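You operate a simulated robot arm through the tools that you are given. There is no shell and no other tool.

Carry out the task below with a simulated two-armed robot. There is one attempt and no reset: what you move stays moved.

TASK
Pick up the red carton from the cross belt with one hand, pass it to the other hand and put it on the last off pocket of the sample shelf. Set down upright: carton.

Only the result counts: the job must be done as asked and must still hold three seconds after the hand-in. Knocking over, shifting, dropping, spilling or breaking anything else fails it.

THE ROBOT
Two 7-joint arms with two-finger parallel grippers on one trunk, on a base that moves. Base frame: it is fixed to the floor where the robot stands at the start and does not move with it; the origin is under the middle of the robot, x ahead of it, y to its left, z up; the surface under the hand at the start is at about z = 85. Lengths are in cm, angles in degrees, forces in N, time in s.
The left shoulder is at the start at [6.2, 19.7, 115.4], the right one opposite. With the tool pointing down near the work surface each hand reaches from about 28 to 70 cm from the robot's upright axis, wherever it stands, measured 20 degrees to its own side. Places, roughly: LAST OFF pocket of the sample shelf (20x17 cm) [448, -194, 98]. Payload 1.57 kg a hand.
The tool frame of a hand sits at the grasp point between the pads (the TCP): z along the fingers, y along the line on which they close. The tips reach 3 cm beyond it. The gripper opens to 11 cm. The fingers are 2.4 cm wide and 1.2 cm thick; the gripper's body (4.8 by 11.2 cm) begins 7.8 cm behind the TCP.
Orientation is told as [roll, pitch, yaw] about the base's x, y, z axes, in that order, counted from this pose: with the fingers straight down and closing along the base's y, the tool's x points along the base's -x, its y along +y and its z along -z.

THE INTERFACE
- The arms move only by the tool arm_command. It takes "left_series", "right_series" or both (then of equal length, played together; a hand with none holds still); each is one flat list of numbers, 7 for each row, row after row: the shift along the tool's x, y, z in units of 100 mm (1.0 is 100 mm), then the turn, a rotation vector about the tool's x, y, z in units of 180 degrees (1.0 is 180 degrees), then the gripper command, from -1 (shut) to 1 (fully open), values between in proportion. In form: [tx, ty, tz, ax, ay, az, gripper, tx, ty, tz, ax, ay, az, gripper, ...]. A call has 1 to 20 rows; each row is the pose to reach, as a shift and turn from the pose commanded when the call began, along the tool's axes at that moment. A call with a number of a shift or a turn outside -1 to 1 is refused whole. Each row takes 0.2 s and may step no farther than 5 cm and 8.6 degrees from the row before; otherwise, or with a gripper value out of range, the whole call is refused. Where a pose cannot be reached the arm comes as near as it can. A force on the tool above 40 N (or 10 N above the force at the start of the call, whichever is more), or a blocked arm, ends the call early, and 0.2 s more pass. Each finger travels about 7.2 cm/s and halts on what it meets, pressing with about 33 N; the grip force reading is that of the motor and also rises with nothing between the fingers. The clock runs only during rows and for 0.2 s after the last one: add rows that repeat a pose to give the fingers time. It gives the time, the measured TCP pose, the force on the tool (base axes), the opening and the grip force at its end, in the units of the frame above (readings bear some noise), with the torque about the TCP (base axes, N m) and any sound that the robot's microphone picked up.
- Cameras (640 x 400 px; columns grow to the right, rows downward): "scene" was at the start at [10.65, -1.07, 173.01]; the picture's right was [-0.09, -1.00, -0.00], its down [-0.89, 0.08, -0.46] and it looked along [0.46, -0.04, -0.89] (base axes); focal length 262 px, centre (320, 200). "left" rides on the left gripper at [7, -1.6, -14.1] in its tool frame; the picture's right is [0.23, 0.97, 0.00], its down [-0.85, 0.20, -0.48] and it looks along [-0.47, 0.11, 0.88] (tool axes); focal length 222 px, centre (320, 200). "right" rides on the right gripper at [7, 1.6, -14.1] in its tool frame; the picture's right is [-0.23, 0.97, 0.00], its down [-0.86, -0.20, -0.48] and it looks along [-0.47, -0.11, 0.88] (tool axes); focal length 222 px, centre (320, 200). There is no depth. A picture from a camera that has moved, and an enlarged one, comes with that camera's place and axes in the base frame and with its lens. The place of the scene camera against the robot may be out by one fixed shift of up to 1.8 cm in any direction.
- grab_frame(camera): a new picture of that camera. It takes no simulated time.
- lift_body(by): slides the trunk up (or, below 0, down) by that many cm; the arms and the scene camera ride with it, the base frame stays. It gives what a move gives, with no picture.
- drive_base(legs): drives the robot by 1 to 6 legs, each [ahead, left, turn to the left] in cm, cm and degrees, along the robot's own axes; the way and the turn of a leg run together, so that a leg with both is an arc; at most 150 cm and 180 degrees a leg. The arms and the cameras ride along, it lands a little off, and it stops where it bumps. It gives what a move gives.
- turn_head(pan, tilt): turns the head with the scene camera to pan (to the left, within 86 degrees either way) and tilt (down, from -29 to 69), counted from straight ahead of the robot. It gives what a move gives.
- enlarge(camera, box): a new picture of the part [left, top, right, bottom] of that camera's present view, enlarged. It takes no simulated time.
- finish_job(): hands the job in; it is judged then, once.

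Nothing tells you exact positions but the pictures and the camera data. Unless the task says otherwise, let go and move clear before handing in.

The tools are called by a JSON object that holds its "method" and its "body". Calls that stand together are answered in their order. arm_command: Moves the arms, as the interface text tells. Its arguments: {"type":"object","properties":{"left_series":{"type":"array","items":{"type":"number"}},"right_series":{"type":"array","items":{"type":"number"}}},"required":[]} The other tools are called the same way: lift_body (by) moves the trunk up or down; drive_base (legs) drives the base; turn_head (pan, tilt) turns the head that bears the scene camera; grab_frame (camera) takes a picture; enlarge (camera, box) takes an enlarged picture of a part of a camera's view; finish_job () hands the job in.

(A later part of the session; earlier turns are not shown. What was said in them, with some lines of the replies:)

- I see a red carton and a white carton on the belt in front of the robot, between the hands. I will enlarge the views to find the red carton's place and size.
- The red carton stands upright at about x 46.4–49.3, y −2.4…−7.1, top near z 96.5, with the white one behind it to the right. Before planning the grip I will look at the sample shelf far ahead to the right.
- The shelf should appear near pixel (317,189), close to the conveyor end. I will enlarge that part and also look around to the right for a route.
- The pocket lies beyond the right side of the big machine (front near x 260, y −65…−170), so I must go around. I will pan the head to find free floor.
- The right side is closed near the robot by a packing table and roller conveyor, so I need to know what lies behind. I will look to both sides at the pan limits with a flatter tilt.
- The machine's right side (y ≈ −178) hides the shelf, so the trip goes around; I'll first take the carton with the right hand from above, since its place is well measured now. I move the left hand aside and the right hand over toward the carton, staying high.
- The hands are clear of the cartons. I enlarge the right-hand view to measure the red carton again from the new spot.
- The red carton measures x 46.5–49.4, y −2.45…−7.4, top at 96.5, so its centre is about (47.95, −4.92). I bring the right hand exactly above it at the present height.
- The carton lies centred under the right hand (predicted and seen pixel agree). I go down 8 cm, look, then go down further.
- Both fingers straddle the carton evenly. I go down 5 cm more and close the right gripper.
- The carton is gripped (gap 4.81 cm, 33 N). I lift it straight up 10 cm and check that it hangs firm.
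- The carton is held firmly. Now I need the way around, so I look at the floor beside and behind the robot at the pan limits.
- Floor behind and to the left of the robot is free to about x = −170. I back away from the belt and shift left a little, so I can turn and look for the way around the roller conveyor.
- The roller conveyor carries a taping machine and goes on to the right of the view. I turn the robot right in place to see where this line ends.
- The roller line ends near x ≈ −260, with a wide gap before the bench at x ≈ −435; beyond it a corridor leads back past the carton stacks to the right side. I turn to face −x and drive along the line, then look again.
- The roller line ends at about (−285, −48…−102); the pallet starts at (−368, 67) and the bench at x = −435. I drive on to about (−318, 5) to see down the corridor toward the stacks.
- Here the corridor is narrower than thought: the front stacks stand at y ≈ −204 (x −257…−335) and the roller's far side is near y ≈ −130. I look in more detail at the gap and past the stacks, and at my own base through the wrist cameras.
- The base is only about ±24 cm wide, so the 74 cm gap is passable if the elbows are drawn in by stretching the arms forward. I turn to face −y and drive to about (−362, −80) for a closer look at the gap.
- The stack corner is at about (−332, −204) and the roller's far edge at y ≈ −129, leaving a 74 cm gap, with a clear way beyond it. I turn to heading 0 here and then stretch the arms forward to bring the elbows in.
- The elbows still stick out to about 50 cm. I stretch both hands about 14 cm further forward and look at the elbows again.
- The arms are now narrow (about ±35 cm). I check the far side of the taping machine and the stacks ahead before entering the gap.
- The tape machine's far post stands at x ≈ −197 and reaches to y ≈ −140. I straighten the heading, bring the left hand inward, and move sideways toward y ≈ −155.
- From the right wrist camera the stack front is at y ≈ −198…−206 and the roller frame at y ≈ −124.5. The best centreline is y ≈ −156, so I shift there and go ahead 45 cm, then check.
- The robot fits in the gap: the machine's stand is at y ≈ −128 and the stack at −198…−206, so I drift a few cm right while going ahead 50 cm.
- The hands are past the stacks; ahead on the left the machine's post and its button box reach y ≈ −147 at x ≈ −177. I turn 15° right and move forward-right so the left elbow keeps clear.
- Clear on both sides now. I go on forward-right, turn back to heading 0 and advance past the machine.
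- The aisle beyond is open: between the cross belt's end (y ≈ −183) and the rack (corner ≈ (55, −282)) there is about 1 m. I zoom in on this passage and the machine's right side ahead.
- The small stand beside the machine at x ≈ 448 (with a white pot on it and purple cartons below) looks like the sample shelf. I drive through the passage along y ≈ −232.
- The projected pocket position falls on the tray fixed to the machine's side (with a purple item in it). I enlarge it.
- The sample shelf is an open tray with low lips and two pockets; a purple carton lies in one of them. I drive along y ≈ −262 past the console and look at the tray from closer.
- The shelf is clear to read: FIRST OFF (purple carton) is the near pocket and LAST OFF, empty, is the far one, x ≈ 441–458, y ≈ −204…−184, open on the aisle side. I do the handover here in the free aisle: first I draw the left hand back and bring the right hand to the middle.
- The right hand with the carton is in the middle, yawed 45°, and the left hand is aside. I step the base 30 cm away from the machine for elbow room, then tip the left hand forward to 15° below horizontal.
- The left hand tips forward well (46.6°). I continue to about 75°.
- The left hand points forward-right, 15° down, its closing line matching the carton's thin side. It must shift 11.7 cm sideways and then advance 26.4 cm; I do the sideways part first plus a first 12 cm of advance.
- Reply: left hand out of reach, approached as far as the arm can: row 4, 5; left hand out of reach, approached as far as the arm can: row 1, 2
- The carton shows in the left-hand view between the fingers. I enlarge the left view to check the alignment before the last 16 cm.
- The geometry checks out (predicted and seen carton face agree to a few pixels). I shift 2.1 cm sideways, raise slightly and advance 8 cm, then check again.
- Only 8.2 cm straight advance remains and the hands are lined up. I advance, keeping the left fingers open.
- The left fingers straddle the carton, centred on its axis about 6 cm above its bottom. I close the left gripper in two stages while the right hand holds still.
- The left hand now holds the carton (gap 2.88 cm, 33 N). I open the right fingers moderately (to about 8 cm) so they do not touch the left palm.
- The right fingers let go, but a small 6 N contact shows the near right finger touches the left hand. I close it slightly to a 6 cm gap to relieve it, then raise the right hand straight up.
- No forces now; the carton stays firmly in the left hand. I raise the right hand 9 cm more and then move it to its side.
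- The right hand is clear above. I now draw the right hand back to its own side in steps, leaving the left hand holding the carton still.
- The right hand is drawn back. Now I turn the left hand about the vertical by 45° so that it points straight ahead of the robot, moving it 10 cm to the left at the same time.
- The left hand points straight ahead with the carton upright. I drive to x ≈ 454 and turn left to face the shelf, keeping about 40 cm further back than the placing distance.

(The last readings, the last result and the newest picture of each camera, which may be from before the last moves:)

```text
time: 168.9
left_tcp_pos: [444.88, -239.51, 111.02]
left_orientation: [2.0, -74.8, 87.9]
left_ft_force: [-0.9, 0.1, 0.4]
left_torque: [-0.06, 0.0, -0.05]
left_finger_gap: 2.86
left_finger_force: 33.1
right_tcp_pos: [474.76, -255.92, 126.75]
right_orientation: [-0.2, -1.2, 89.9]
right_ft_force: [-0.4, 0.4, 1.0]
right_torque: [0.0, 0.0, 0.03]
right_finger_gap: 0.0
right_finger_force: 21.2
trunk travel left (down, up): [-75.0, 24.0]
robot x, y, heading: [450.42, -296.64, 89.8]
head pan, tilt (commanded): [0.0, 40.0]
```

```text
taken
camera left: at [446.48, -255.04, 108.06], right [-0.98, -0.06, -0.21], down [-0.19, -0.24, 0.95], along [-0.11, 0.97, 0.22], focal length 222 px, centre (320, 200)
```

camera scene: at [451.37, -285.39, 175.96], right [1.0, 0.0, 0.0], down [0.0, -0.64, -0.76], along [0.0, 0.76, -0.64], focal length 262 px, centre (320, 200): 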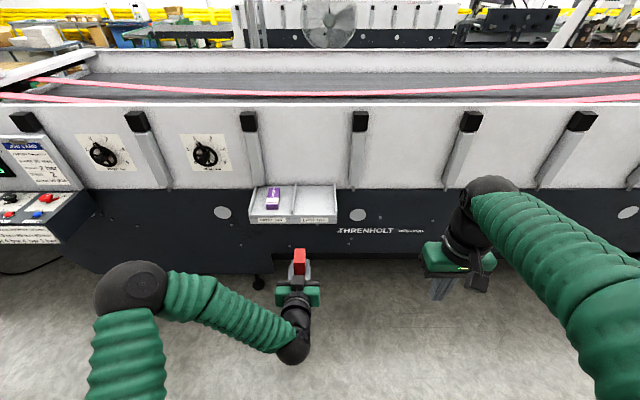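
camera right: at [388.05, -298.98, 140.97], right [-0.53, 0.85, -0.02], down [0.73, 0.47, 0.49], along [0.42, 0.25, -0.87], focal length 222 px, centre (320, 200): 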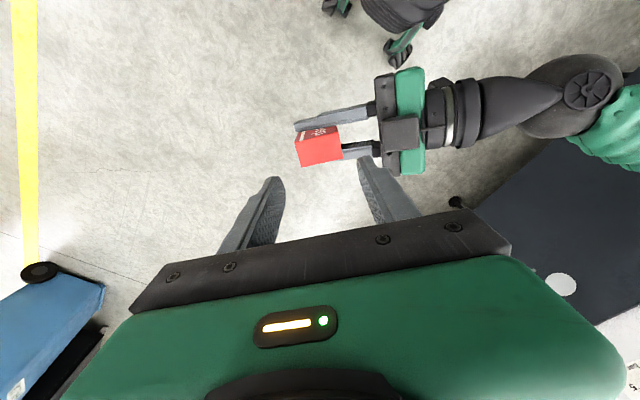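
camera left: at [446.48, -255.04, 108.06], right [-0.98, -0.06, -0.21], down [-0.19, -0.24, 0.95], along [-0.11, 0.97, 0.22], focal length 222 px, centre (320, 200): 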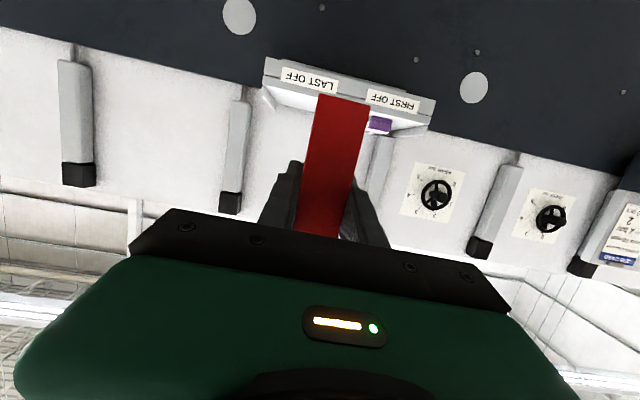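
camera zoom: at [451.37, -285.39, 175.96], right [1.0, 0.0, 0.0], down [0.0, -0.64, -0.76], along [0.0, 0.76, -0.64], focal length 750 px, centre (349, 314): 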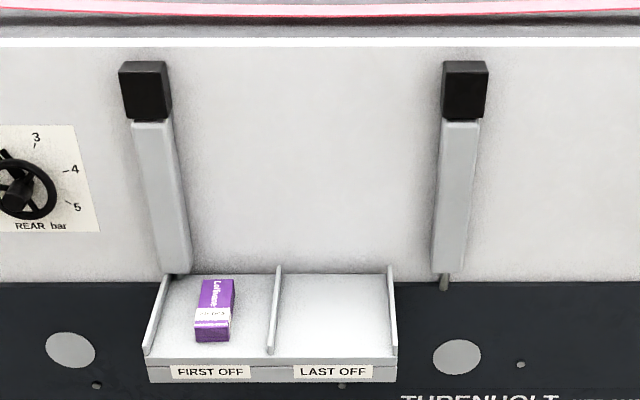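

The tray is straight ahead: LAST OFF spans about x 439.5–458, y −202…−183. I enlarge the carton in the scene view to calibrate the scene camera against the known left-hand pose and check the carton's tilt.

{"method": "enlarge", "body": {"camera": "scene", "box": [250, 220, 350, 320]}}

{"method": "enlarge", "body": {"camera": "left", "box": [240, 40, 460, 200]}}

{"method": "grab_frame", "body": {"camera": "right"}}

```text
4.00 times, centred on (300, 270) of scene
camera zoom: at [451.37, -285.39, 175.96], right [1.0, 0.0, 0.0], down [0.0, -0.64, -0.76], along [0.0, 0.76, -0.64], focal length 1050 px, centre (400, -80)
```

zoom: 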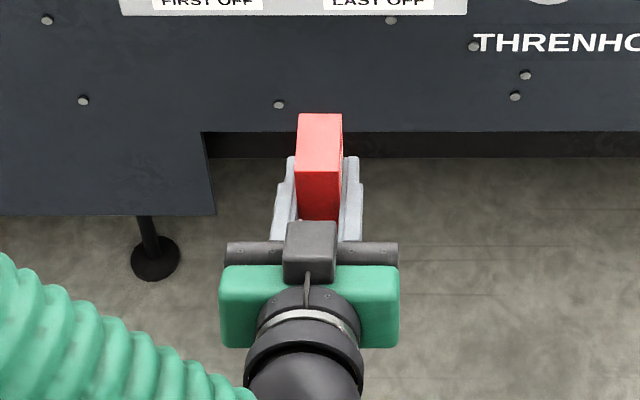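

```text
2.50 times, centred on (350, 120) of left
camera zoom: at [446.48, -255.04, 108.06], right [-0.98, -0.06, -0.21], down [-0.19, -0.24, 0.95], along [-0.11, 0.97, 0.22], focal length 555 px, centre (245, 400)
```

zoom: 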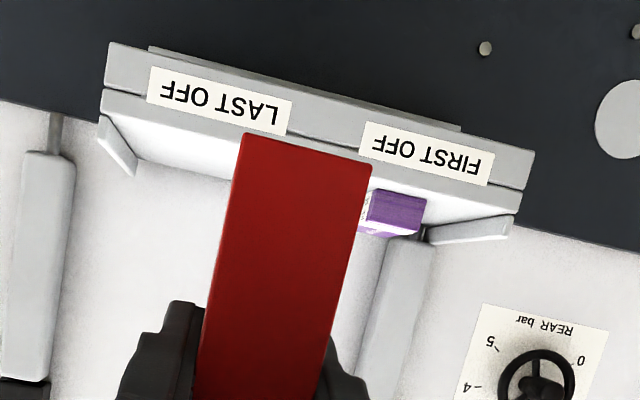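

```text
taken
camera right: at [473.14, -263.28, 140.69], right [-0.97, 0.23, 0.0], down [0.2, 0.84, 0.5], along [0.11, 0.48, -0.87], focal length 222 px, centre (320, 200)
```

right: 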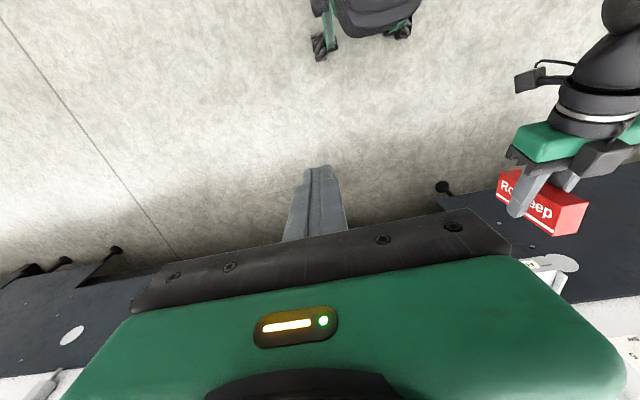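

Calibrated, the LAST OFF pocket centre is about (448.2, −194), floor near z 98; both views agree within a centimetre. I drive 30 cm ahead and 3.3 cm right, stopping with the carton just before the tray.

{"method": "drive_base", "body": {"legs": [[30, -3.3, 0.3]]}}

{"method": "grab_frame", "body": {"camera": "scene"}}

{"method": "grab_frame", "body": {"camera": "left"}}

{"method": "grab_frame", "body": {"camera": "right"}}

```text
time: 170.9
left_tcp_pos: [447.52, -209.39, 111.32]
left_orientation: [2.0, -74.9, 88.6]
left_ft_force: [-0.3, 1.1, 0.0]
left_torque: [0.03, 0.0, 0.0]
left_finger_gap: 2.88
left_finger_force: 33.3
right_tcp_pos: [477.62, -225.75, 126.94]
right_orientation: [-0.3, -1.4, 90.5]
right_ft_force: [0.1, 0.7, 0.5]
right_torque: [-0.01, 0.01, 0.02]
right_finger_gap: 0.01
right_finger_force: 21.4
trunk travel left (down, up): [-75.0, 24.0]
robot x, y, heading: [453.34, -266.05, 90.3]
head pan, tilt (commanded): [0.0, 40.0]
```

```text
taken
camera scene: at [454.41, -255.43, 176.0], right [1.0, 0.0, 0.0], down [0.0, -0.64, -0.77], along [0.0, 0.77, -0.64], focal length 262 px, centre (320, 200)
```

scene: 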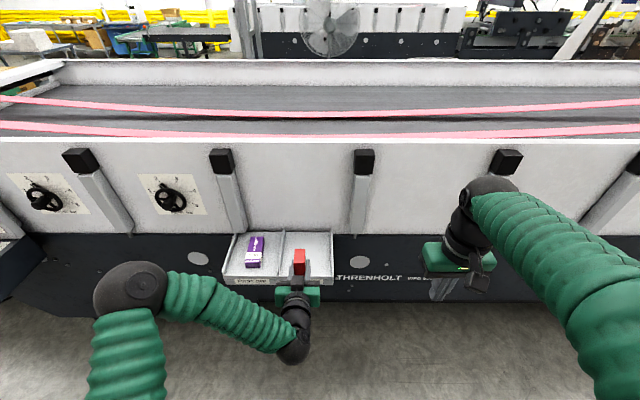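

```text
taken
camera left: at [449.36, -224.95, 108.14], right [-0.98, -0.07, -0.21], down [-0.19, -0.24, 0.95], along [-0.11, 0.97, 0.22], focal length 222 px, centre (320, 200)
```

left: 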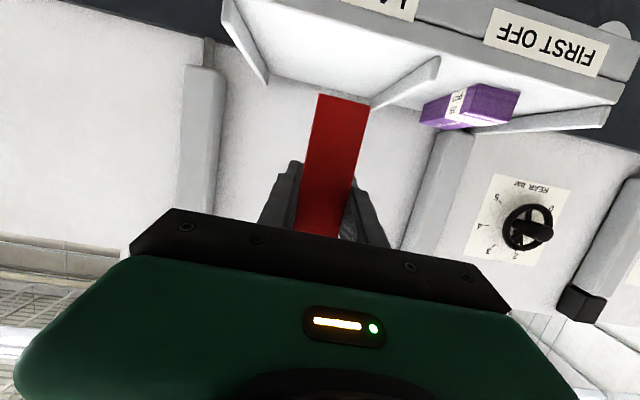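

```text
taken
camera right: at [476.05, -233.04, 140.79], right [-0.98, 0.22, 0.0], down [0.19, 0.85, 0.5], along [0.11, 0.49, -0.87], focal length 222 px, centre (320, 200)
```

right: 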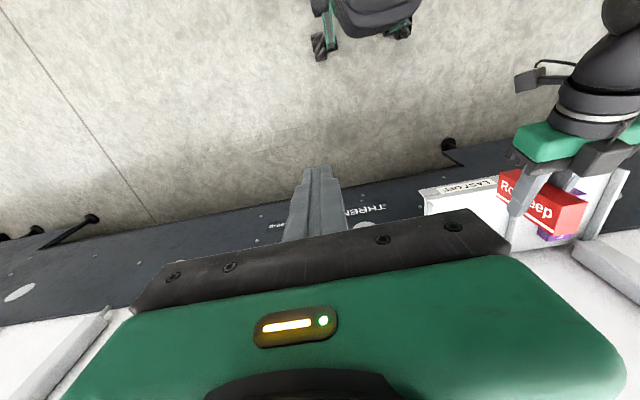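

The carton is just in front of the LAST OFF pocket (divider at x ≈ 439.5, end lip ≈ 457.5). I move the left hand 8 cm inward, shift 0.8 cm to the right and correct a computed 1° tilt of the carton.

{"method": "arm_command", "body": {"left_series": [-0.05, -0.02, 0.18, 0.0002, 0.0016, -0.0007, -1, -0.1, -0.043, 0.38, 0.0004, 0.0031, -0.0014, -1, -0.156, -0.065, 0.58, 0.0006, 0.0047, -0.002, -1, -0.208, -0.087, 0.772, 0.0008, 0.00625, -0.0027, -1, -0.208, -0.087, 0.772, 0.0008, 0.00625, -0.0027, -1]}}

{"method": "enlarge", "body": {"camera": "scene", "box": [210, 210, 350, 320]}}

{"method": "grab_frame", "body": {"camera": "left"}}

{"method": "enlarge", "body": {"camera": "right", "box": [400, 120, 640, 270]}}

```text
time: 172.2
left_tcp_pos: [448.71, -201.1, 111.23]
left_orientation: [0.1, -73.9, 90.2]
left_ft_force: [0.0, -0.2, 0.2]
left_torque: [0.0, 0.01, 0.03]
left_finger_gap: 2.91
left_finger_force: 33.4
right_tcp_pos: [477.66, -225.76, 126.72]
right_orientation: [-0.2, -1.3, 90.6]
right_ft_force: [-0.2, 0.0, 0.5]
right_torque: [-0.03, 0.04, -0.01]
right_finger_gap: 0.01
right_finger_force: 21.7
trunk travel left (down, up): [-75.0, 24.0]
robot x, y, heading: [453.46, -266.36, 90.3]
head pan, tilt (commanded): [0.0, 40.0]
```

```text
3.64 times, centred on (280, 265) of scene
camera zoom: at [454.64, -255.13, 175.97], right [1.0, 0.0, 0.0], down [0.0, -0.64, -0.77], along [0.0, 0.77, -0.64], focal length 954 px, centre (466, -36)
```

zoom: 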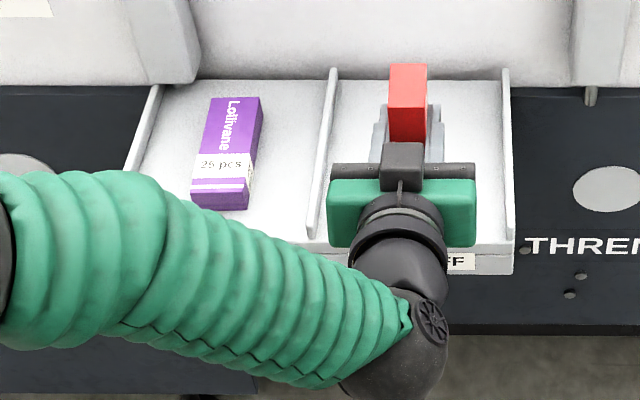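

```text
taken
camera left: at [450.4, -216.72, 108.52], right [-0.97, -0.07, -0.22], down [-0.2, -0.22, 0.95], along [-0.12, 0.97, 0.2], focal length 222 px, centre (320, 200)
```

left: 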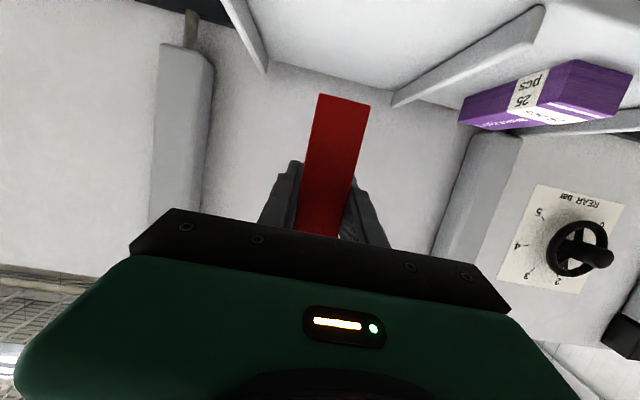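

```text
2.67 times, centred on (520, 195) of right
camera zoom: at [476.24, -232.97, 140.74], right [-0.98, 0.22, 0.0], down [0.19, 0.85, 0.5], along [0.11, 0.49, -0.87], focal length 592 px, centre (-213, 213)
```

zoom: 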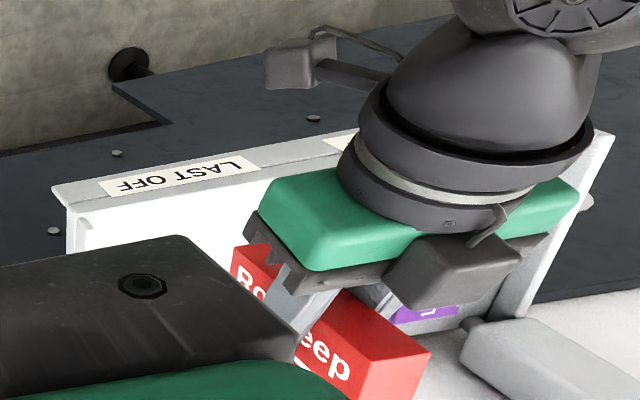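

The carton is now inside the pocket's outline, centred in x. I move 7.1 cm further in (to y ≈ −194) and start lowering by 5 cm.

{"method": "arm_command", "body": {"left_series": [-0.05, 0.01, 0.17, 0, 0, 0, -1, -0.1, 0.02, 0.34, 0, 0, 0, -1, -0.15, 0.03, 0.52, 0, 0, 0, -1, -0.197, 0.03, 0.682, 0, 0, 0, -1, -0.197, 0.03, 0.682, 0, 0, 0, -1]}}

{"method": "arm_command", "body": {"left_series": [0.1, 0, 0.029, 0, 0, 0, -1, 0.2, 0, 0.058, 0, 0, 0, -1, 0.3, 0, 0.087, 0, 0, 0, -1, 0.4, 0, 0.115, 0, 0, 0, -1, 0.48, 0, 0.138, 0, 0, 0, -1, 0.48, 0, 0.138, 0, 0, 0, -1]}}

{"method": "enlarge", "body": {"camera": "scene", "box": [210, 190, 350, 300]}}

{"method": "grab_frame", "body": {"camera": "left"}}

{"method": "enlarge", "body": {"camera": "right", "box": [400, 120, 640, 270]}}

```text
time: 173.3
left_tcp_pos: [448.32, -194.25, 111.34]
left_orientation: [0.1, -73.8, 90.2]
left_ft_force: [-0.2, 0.3, 0.1]
left_torque: [-0.02, 0.02, -0.03]
left_finger_gap: 2.87
left_finger_force: 33.0
right_tcp_pos: [477.78, -225.59, 126.76]
right_orientation: [-0.2, -1.3, 90.5]
right_ft_force: [0.4, 0.4, -0.5]
right_torque: [0.01, -0.01, 0.04]
right_finger_gap: 0.02
right_finger_force: 21.3
trunk travel left (down, up): [-75.0, 24.0]
robot x, y, heading: [453.29, -266.67, 90.2]
head pan, tilt (commanded): [0.0, 40.0]
```

```text
time: 174.8
left_tcp_pos: [448.21, -194.1, 106.21]
left_orientation: [0.1, -73.8, 90.2]
left_ft_force: [0.5, 0.4, -0.1]
left_torque: [0.0, -0.01, 0.02]
left_finger_gap: 2.89
left_finger_force: 32.7
right_tcp_pos: [477.81, -225.61, 126.81]
right_orientation: [-0.3, -1.2, 90.5]
right_ft_force: [-0.3, 0.8, -1.0]
right_torque: [0.02, 0.0, 0.04]
right_finger_gap: 0.0
right_finger_force: 21.6
trunk travel left (down, up): [-75.0, 24.0]
robot x, y, heading: [453.62, -266.56, 90.2]
head pan, tilt (commanded): [0.0, 40.0]
```

```text
3.64 times, centred on (280, 245) of scene
camera zoom: at [454.66, -255.04, 175.97], right [1.0, 0.0, 0.0], down [0.0, -0.64, -0.76], along [0.0, 0.76, -0.64], focal length 954 px, centre (466, 36)
```

zoom: 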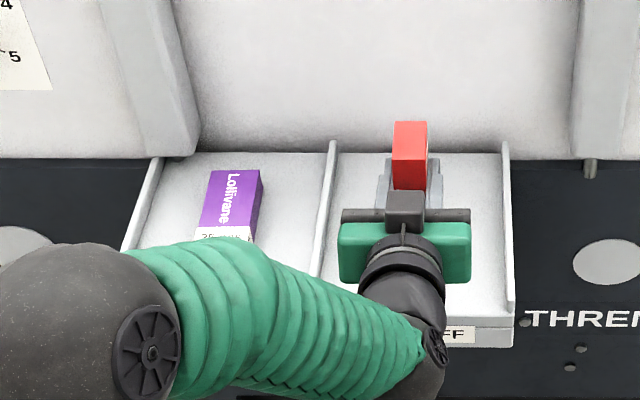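

```text
taken
camera left: at [450.06, -209.76, 103.36], right [-0.97, -0.07, -0.22], down [-0.2, -0.22, 0.95], along [-0.12, 0.97, 0.2], focal length 222 px, centre (320, 200)
```

left: 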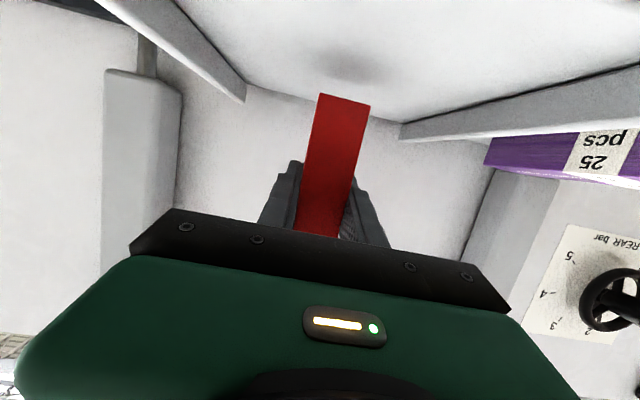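

```text
2.67 times, centred on (520, 195) of right
camera zoom: at [476.25, -232.91, 140.72], right [-0.98, 0.22, 0.0], down [0.19, 0.85, 0.5], along [0.11, 0.49, -0.87], focal length 592 px, centre (-213, 213)
```

zoom: 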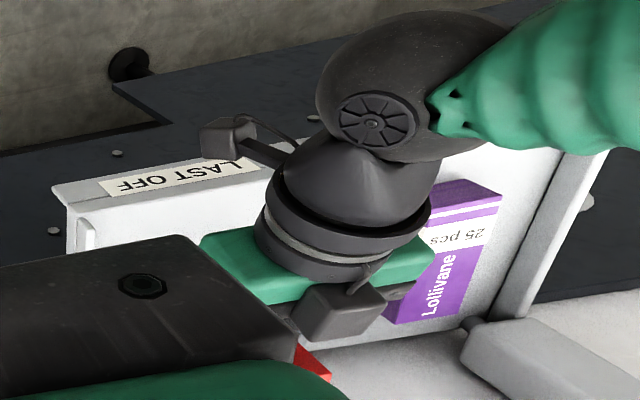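

The carton hovers about 2 cm above the pocket floor with its shadow under it, clear of divider and lip. I lower 1.2 cm, then in small steps until contact.

{"method": "arm_command", "body": {"left_series": [0.06, 0, 0.017, 0, 0, 0, -1, 0.115, 0, 0.033, 0, 0, 0, -1, 0.115, 0, 0.033, 0, 0, 0, -1]}}

{"method": "enlarge", "body": {"camera": "left", "box": [240, 20, 460, 160]}}

```text
time: 175.6
left_tcp_pos: [448.3, -194.17, 104.97]
left_orientation: [0.2, -73.8, 90.2]
left_ft_force: [0.5, 0.1, -0.1]
left_torque: [0.02, 0.01, -0.01]
left_finger_gap: 2.88
left_finger_force: 33.0
right_tcp_pos: [477.79, -225.54, 126.76]
right_orientation: [-0.2, -1.2, 90.4]
right_ft_force: [-0.3, 0.3, -0.7]
right_torque: [0.01, 0.0, 0.02]
right_finger_gap: 0.01
right_finger_force: 21.2
trunk travel left (down, up): [-75.0, 24.0]
robot x, y, heading: [453.73, -266.73, 90.2]
head pan, tilt (commanded): [0.0, 40.0]
```

```text
2.86 times, centred on (350, 90) of left
camera zoom: at [450.08, -209.87, 102.19], right [-0.97, -0.07, -0.22], down [-0.2, -0.22, 0.95], along [-0.12, 0.97, 0.2], focal length 635 px, centre (234, 514)
```

zoom: 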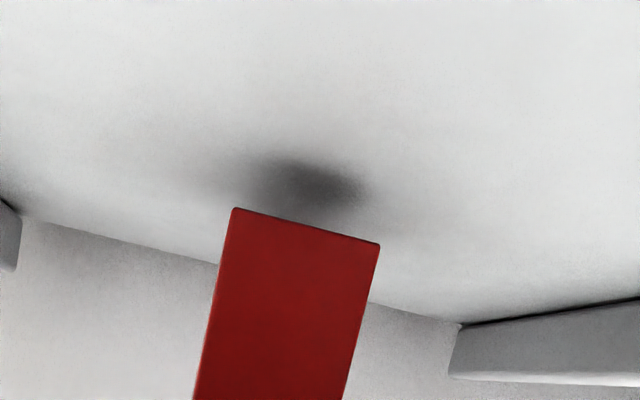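

No contact yet; the carton's bottom edge is parallel to the tray. I go down in 3 mm steps.

{"method": "arm_command", "body": {"left_series": [0.029, 0, 0.008, 0, 0, 0, -1, 0.058, 0, 0.017, 0, 0, 0, -1, 0.058, 0, 0.017, 0, 0, 0, -1]}}

{"method": "enlarge", "body": {"camera": "left", "box": [240, 20, 460, 160]}}

```text
time: 176.3
left_tcp_pos: [448.17, -194.17, 104.48]
left_orientation: [0.3, -73.8, 90.2]
left_ft_force: [-0.1, 0.0, -0.5]
left_torque: [0.0, 0.0, 0.0]
left_finger_gap: 2.89
left_finger_force: 33.5
right_tcp_pos: [477.66, -225.6, 126.72]
right_orientation: [-0.3, -1.3, 90.4]
right_ft_force: [0.2, 0.1, -0.7]
right_torque: [-0.03, -0.01, 0.0]
right_finger_gap: 0.01
right_finger_force: 21.1
trunk travel left (down, up): [-75.0, 24.0]
robot x, y, heading: [453.81, -266.35, 90.2]
head pan, tilt (commanded): [0.0, 40.0]
```

```text
2.86 times, centred on (350, 90) of left
camera zoom: at [450.01, -209.85, 101.6], right [-0.97, -0.07, -0.22], down [-0.2, -0.22, 0.95], along [-0.12, 0.97, 0.2], focal length 635 px, centre (234, 514)
```

zoom: 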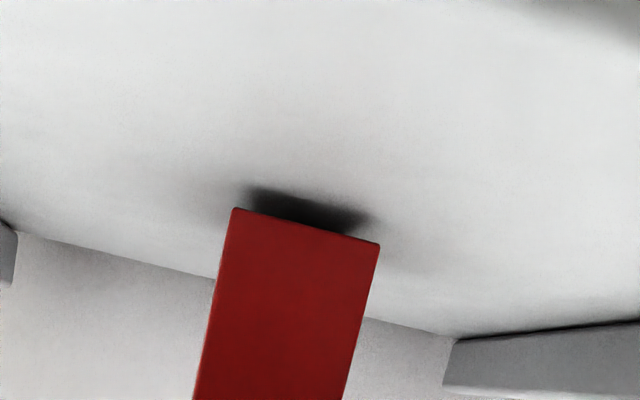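

The shadow closes in; roughly half a centimetre remains. I lower another 3 mm and then again.

{"method": "arm_command", "body": {"left_series": [0.029, 0, 0.008, 0, 0, 0, -1, 0.029, 0, 0.008, 0, 0, 0, -1]}}

{"method": "enlarge", "body": {"camera": "left", "box": [240, 20, 460, 160]}}

```text
time: 176.9
left_tcp_pos: [448.17, -194.21, 104.16]
left_orientation: [0.2, -73.8, 90.2]
left_ft_force: [0.2, 0.6, 0.7]
left_torque: [0.02, 0.04, -0.02]
left_finger_gap: 2.85
left_finger_force: 32.8
right_tcp_pos: [477.71, -225.61, 126.72]
right_orientation: [-0.2, -1.3, 90.5]
right_ft_force: [0.7, 0.3, 0.5]
right_torque: [0.01, -0.02, -0.03]
right_finger_gap: 0.02
right_finger_force: 21.7
trunk travel left (down, up): [-75.0, 24.0]
robot x, y, heading: [453.78, -266.58, 90.0]
head pan, tilt (commanded): [0.0, 40.0]
```

```text
2.86 times, centred on (350, 90) of left
camera zoom: at [450.04, -209.88, 101.32], right [-0.97, -0.07, -0.22], down [-0.2, -0.22, 0.96], along [-0.12, 0.97, 0.2], focal length 635 px, centre (234, 514)
```

zoom: 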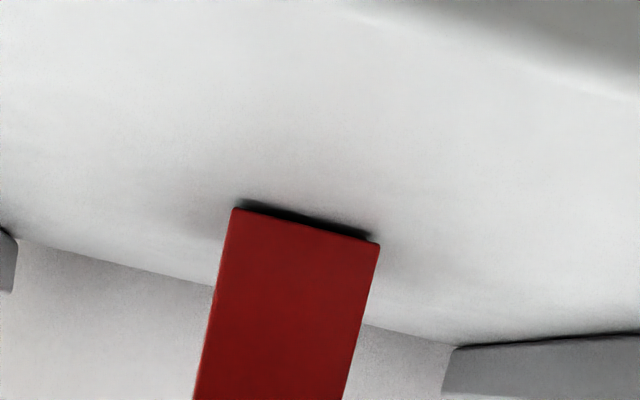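

The shadow is almost gone, so only a millimetre or two remains. I lower 2 mm more and watch the force.

{"method": "arm_command", "body": {"left_series": [0.019, 0, 0.0055, 0, 0, 0, -1, 0.019, 0, 0.0055, 0, 0, 0, -1]}}

{"method": "enlarge", "body": {"camera": "left", "box": [240, 20, 460, 160]}}

```text
time: 177.6
left_tcp_pos: [448.24, -194.19, 103.9]
left_orientation: [0.3, -73.8, 90.2]
left_ft_force: [0.3, 0.5, 1.7]
left_torque: [0.03, -0.05, -0.02]
left_finger_gap: 2.89
left_finger_force: 32.6
right_tcp_pos: [477.8, -225.56, 126.78]
right_orientation: [-0.2, -1.3, 90.5]
right_ft_force: [0.5, 0.1, -0.7]
right_torque: [0.03, -0.02, 0.0]
right_finger_gap: 0.01
right_finger_force: 21.2
trunk travel left (down, up): [-75.0, 24.0]
robot x, y, heading: [453.49, -266.44, 90.0]
head pan, tilt (commanded): [0.0, 40.0]
```

```text
2.86 times, centred on (350, 90) of left
camera zoom: at [449.99, -209.9, 101.14], right [-0.97, -0.07, -0.22], down [-0.2, -0.22, 0.95], along [-0.12, 0.97, 0.2], focal length 635 px, centre (234, 514)
```

zoom: 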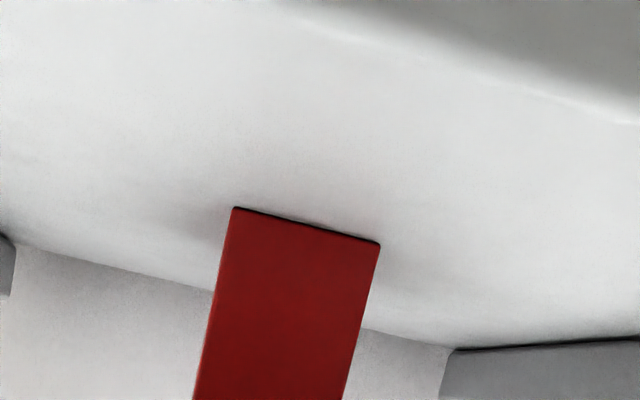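

Contact seems to begin (1.7 N up). I lower 1.5 mm more to confirm that the carton stands on the floor of the pocket.

{"method": "arm_command", "body": {"left_series": [0.0145, 0, 0.004, 0, 0, 0, -1, 0.0145, 0, 0.004, 0, 0, 0, -1]}}

{"method": "enlarge", "body": {"camera": "left", "box": [240, 20, 460, 160]}}

{"method": "enlarge", "body": {"camera": "scene", "box": [210, 190, 350, 300]}}

```text
time: 178.2
left_tcp_pos: [448.27, -194.25, 103.98]
left_orientation: [0.0, -74.0, 90.3]
left_ft_force: [-0.9, 1.5, 8.7]
left_torque: [0.06, 0.06, 0.03]
left_finger_gap: 2.87
left_finger_force: 33.5
right_tcp_pos: [477.82, -225.7, 126.75]
right_orientation: [-0.2, -1.4, 90.5]
right_ft_force: [0.4, 0.0, -1.0]
right_torque: [0.02, -0.01, 0.03]
right_finger_gap: 0.01
right_finger_force: 21.2
trunk travel left (down, up): [-75.0, 24.0]
robot x, y, heading: [453.67, -266.23, 90.2]
head pan, tilt (commanded): [0.0, 40.0]
```

```text
2.86 times, centred on (350, 90) of left
camera zoom: at [450.02, -209.93, 101.07], right [-0.97, -0.07, -0.22], down [-0.2, -0.23, 0.95], along [-0.12, 0.97, 0.21], focal length 635 px, centre (234, 514)
```

zoom: 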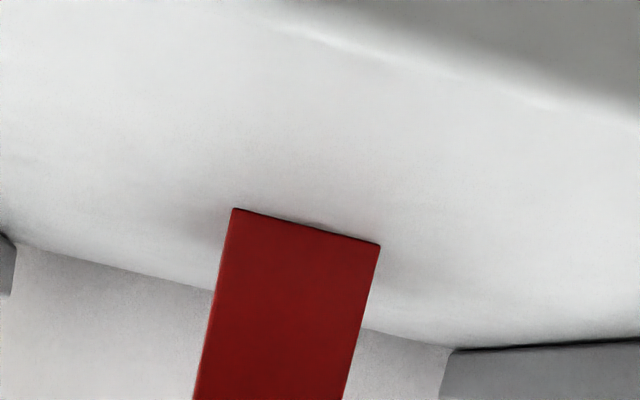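

```text
3.64 times, centred on (280, 245) of scene
camera zoom: at [454.64, -255.21, 175.99], right [1.0, 0.0, 0.0], down [0.0, -0.64, -0.77], along [0.0, 0.77, -0.64], focal length 954 px, centre (466, 36)
```

zoom: 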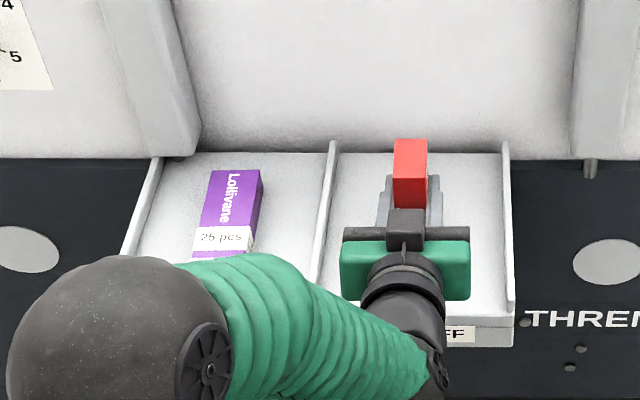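

The carton stands on the pocket floor (8.7 N contact). I ease the pressure by a millimetre and open the left fingers slowly to about 6 cm.

{"method": "arm_command", "body": {"left_series": [-0.009, 0, -0.0025, 0, 0, 0, -1, -0.009, 0, -0.0025, 0, 0, 0, -1]}}

{"method": "arm_command", "body": {"left_series": [0, 0, 0, 0, 0, 0, -0.35, 0, 0, 0, 0, 0, 0, -0.2, 0, 0, 0, 0, 0, 0, 0, 0, 0, 0, 0, 0, 0, 0.1, 0, 0, 0, 0, 0, 0, 0.1]}}

{"method": "enlarge", "body": {"camera": "left", "box": [220, 20, 460, 260]}}

{"method": "enlarge", "body": {"camera": "scene", "box": [210, 190, 350, 300]}}

```text
time: 178.8
left_tcp_pos: [448.28, -194.31, 103.94]
left_orientation: [0.3, -73.8, 90.2]
left_ft_force: [-0.6, 0.0, 7.7]
left_torque: [0.11, 0.01, 0.0]
left_finger_gap: 2.89
left_finger_force: 32.7
right_tcp_pos: [477.76, -225.7, 126.83]
right_orientation: [-0.2, -1.4, 90.5]
right_ft_force: [-0.2, -0.3, 0.4]
right_torque: [-0.01, 0.01, -0.04]
right_finger_gap: 0.0
right_finger_force: 21.5
trunk travel left (down, up): [-75.0, 24.0]
robot x, y, heading: [454.06, -266.45, 90.1]
head pan, tilt (commanded): [0.0, 40.0]
```

```text
time: 179.9
left_tcp_pos: [448.24, -194.19, 103.87]
left_orientation: [0.2, -73.8, 90.2]
left_ft_force: [-0.3, -0.3, 0.1]
left_torque: [-0.02, 0.0, 0.0]
left_finger_gap: 6.06
left_finger_force: 0.1
right_tcp_pos: [477.87, -225.54, 126.78]
right_orientation: [-0.1, -1.4, 90.4]
right_ft_force: [-1.0, 0.3, -0.1]
right_torque: [0.05, 0.01, -0.03]
right_finger_gap: 0.0
right_finger_force: 21.6
trunk travel left (down, up): [-75.0, 24.0]
robot x, y, heading: [453.68, -266.54, 90.1]
head pan, tilt (commanded): [0.0, 40.0]
```

```text
1.67 times, centred on (340, 140) of left
camera zoom: at [450.03, -209.89, 101.06], right [-0.97, -0.07, -0.22], down [-0.2, -0.22, 0.96], along [-0.12, 0.97, 0.2], focal length 370 px, centre (287, 300)
```

zoom: 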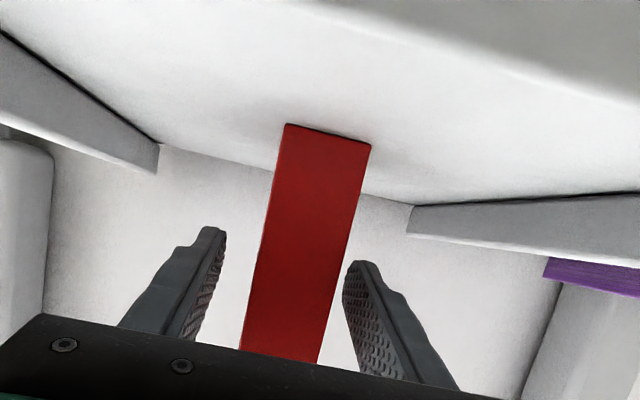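

```text
3.64 times, centred on (280, 245) of scene
camera zoom: at [454.67, -255.05, 175.97], right [1.0, 0.0, 0.0], down [0.0, -0.64, -0.76], along [0.0, 0.76, -0.64], focal length 954 px, centre (466, 36)
```

zoom: 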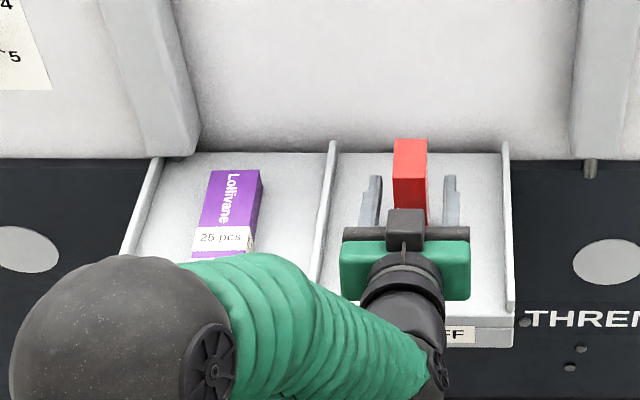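

The carton stands free between the open fingers. I withdraw the left hand straight back along its own axis.

{"method": "arm_command", "body": {"left_series": [0, 0, -0.1, 0, 0, 0, 0.1, 0, 0, -0.3, 0, 0, 0, 0.1, 0, 0, -0.5, 0, 0, 0, 0.1, 0, 0, -0.7, 0, 0, 0, 0.1, 0, 0, -0.9, 0, 0, 0, 0.1, 0, 0, -0.9, 0, 0, 0, 0.1]}}

{"method": "grab_frame", "body": {"camera": "left"}}

{"method": "enlarge", "body": {"camera": "scene", "box": [210, 190, 350, 300]}}

```text
time: 181.3
left_tcp_pos: [448.36, -202.99, 106.36]
left_orientation: [0.1, -73.8, 90.2]
left_ft_force: [-0.8, 0.4, -0.7]
left_torque: [0.0, 0.02, -0.02]
left_finger_gap: 6.05
left_finger_force: 0.2
right_tcp_pos: [477.79, -225.48, 126.77]
right_orientation: [-0.2, -1.2, 90.5]
right_ft_force: [-0.2, 0.5, 0.0]
right_torque: [0.02, 0.0, 0.01]
right_finger_gap: 0.0
right_finger_force: 21.2
trunk travel left (down, up): [-75.0, 24.0]
robot x, y, heading: [453.61, -266.78, 90.0]
head pan, tilt (commanded): [0.0, 40.0]
```

```text
taken
camera left: at [450.13, -218.56, 103.5], right [-0.97, -0.07, -0.22], down [-0.2, -0.22, 0.96], along [-0.12, 0.97, 0.2], focal length 222 px, centre (320, 200)
```

left: 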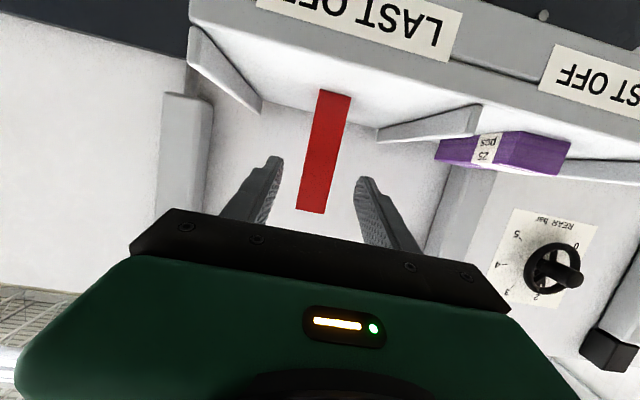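

```text
3.64 times, centred on (280, 245) of scene
camera zoom: at [454.69, -255.03, 175.96], right [1.0, 0.0, 0.0], down [0.0, -0.64, -0.76], along [0.0, 0.76, -0.64], focal length 954 px, centre (466, 36)
```

zoom: 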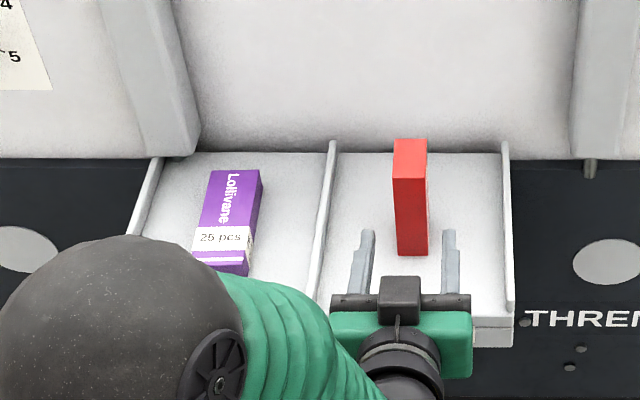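

The carton stands upright in the LAST OFF pocket and the hand is clear of it. I back the robot off 30 cm and take a last look.

{"method": "drive_base", "body": {"legs": [[-30, 0, 0]]}}

{"method": "grab_frame", "body": {"camera": "scene"}}

{"method": "enlarge", "body": {"camera": "scene", "box": [230, 130, 370, 240]}}

{"method": "grab_frame", "body": {"camera": "left"}}

```text
time: 183.4
left_tcp_pos: [448.32, -231.91, 106.14]
left_orientation: [0.3, -73.5, 90.2]
left_ft_force: [-0.6, -0.7, -0.2]
left_torque: [0.03, 0.02, 0.01]
left_finger_gap: 6.08
left_finger_force: 0.0
right_tcp_pos: [477.85, -254.44, 126.62]
right_orientation: [-0.2, -1.2, 90.6]
right_ft_force: [-0.7, -0.7, 0.3]
right_torque: [0.0, 0.03, -0.01]
right_finger_gap: 0.0
right_finger_force: 21.3
trunk travel left (down, up): [-75.0, 24.0]
robot x, y, heading: [453.69, -295.57, 90.0]
head pan, tilt (commanded): [0.0, 40.0]
```

```text
taken
camera scene: at [454.82, -283.83, 175.94], right [1.0, 0.01, 0.0], down [0.0, -0.65, -0.76], along [0.0, 0.76, -0.65], focal length 262 px, centre (320, 200)
```

scene: 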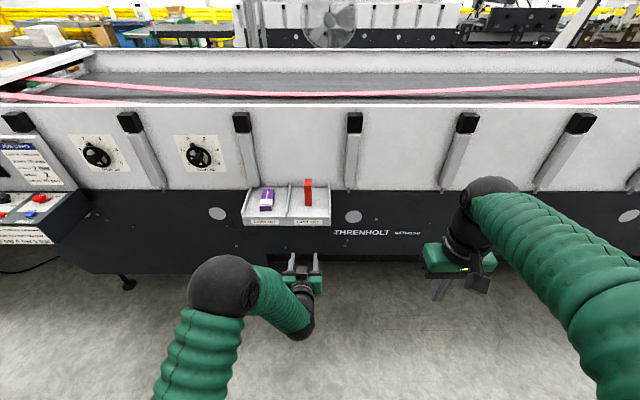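

```text
3.64 times, centred on (300, 185) of scene
camera zoom: at [454.82, -283.83, 175.94], right [1.0, 0.01, 0.0], down [0.0, -0.65, -0.76], along [0.0, 0.76, -0.65], focal length 954 px, centre (393, 254)
```

zoom: 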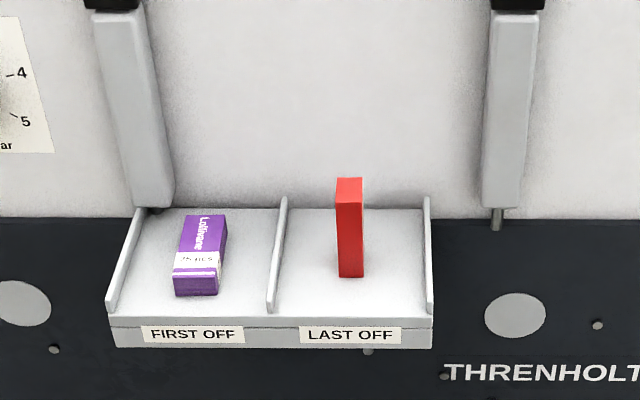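

```text
taken
camera left: at [450.19, -247.54, 103.41], right [-0.97, -0.07, -0.22], down [-0.2, -0.22, 0.96], along [-0.12, 0.97, 0.2], focal length 222 px, centre (320, 200)
```

left: 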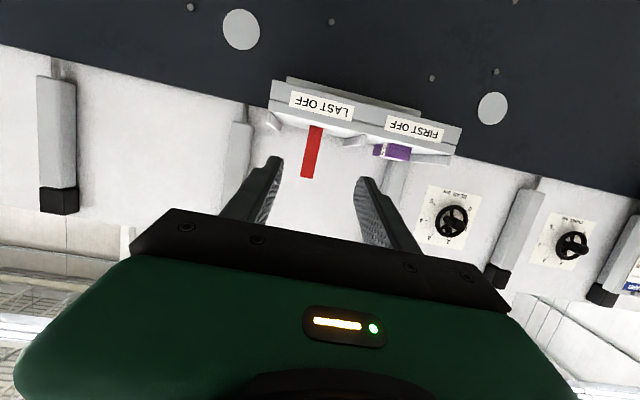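

The red carton stands upright in the middle of the LAST OFF pocket, the purple carton beside it is untouched, and both hands are clear. I hand the job in.

{"method": "finish_job", "body": {}}

```text
The job is handed in.
```

The red carton now stands upright in the middle of the LAST OFF pocket of the sample shelf, and I have handed the job in. I don't know the judging result yet.

- **Pick:** the right hand took the carton from the cross belt from above. The white carton behind it was left alone.
- **Handover:** I passed it to the left hand in the free aisle near the shelf, and the left hand set it down. The right finger touched the left hand briefly (about 6 N) while letting go, and the carton stayed firm.
- **Placing:** in the last pictures the carton stood free and upright, about 8 cm clear of the divider and the end lip. The purple carton in FIRST OFF was where it had been.
- **Driving:** the way to the shelf went around the roller line, through a gap of about 74 cm between it and the stacked cartons. I saw no sign of contact with anything on the way.

After letting go I backed the robot off about 30 cm, so both hands are clear of the shelf.
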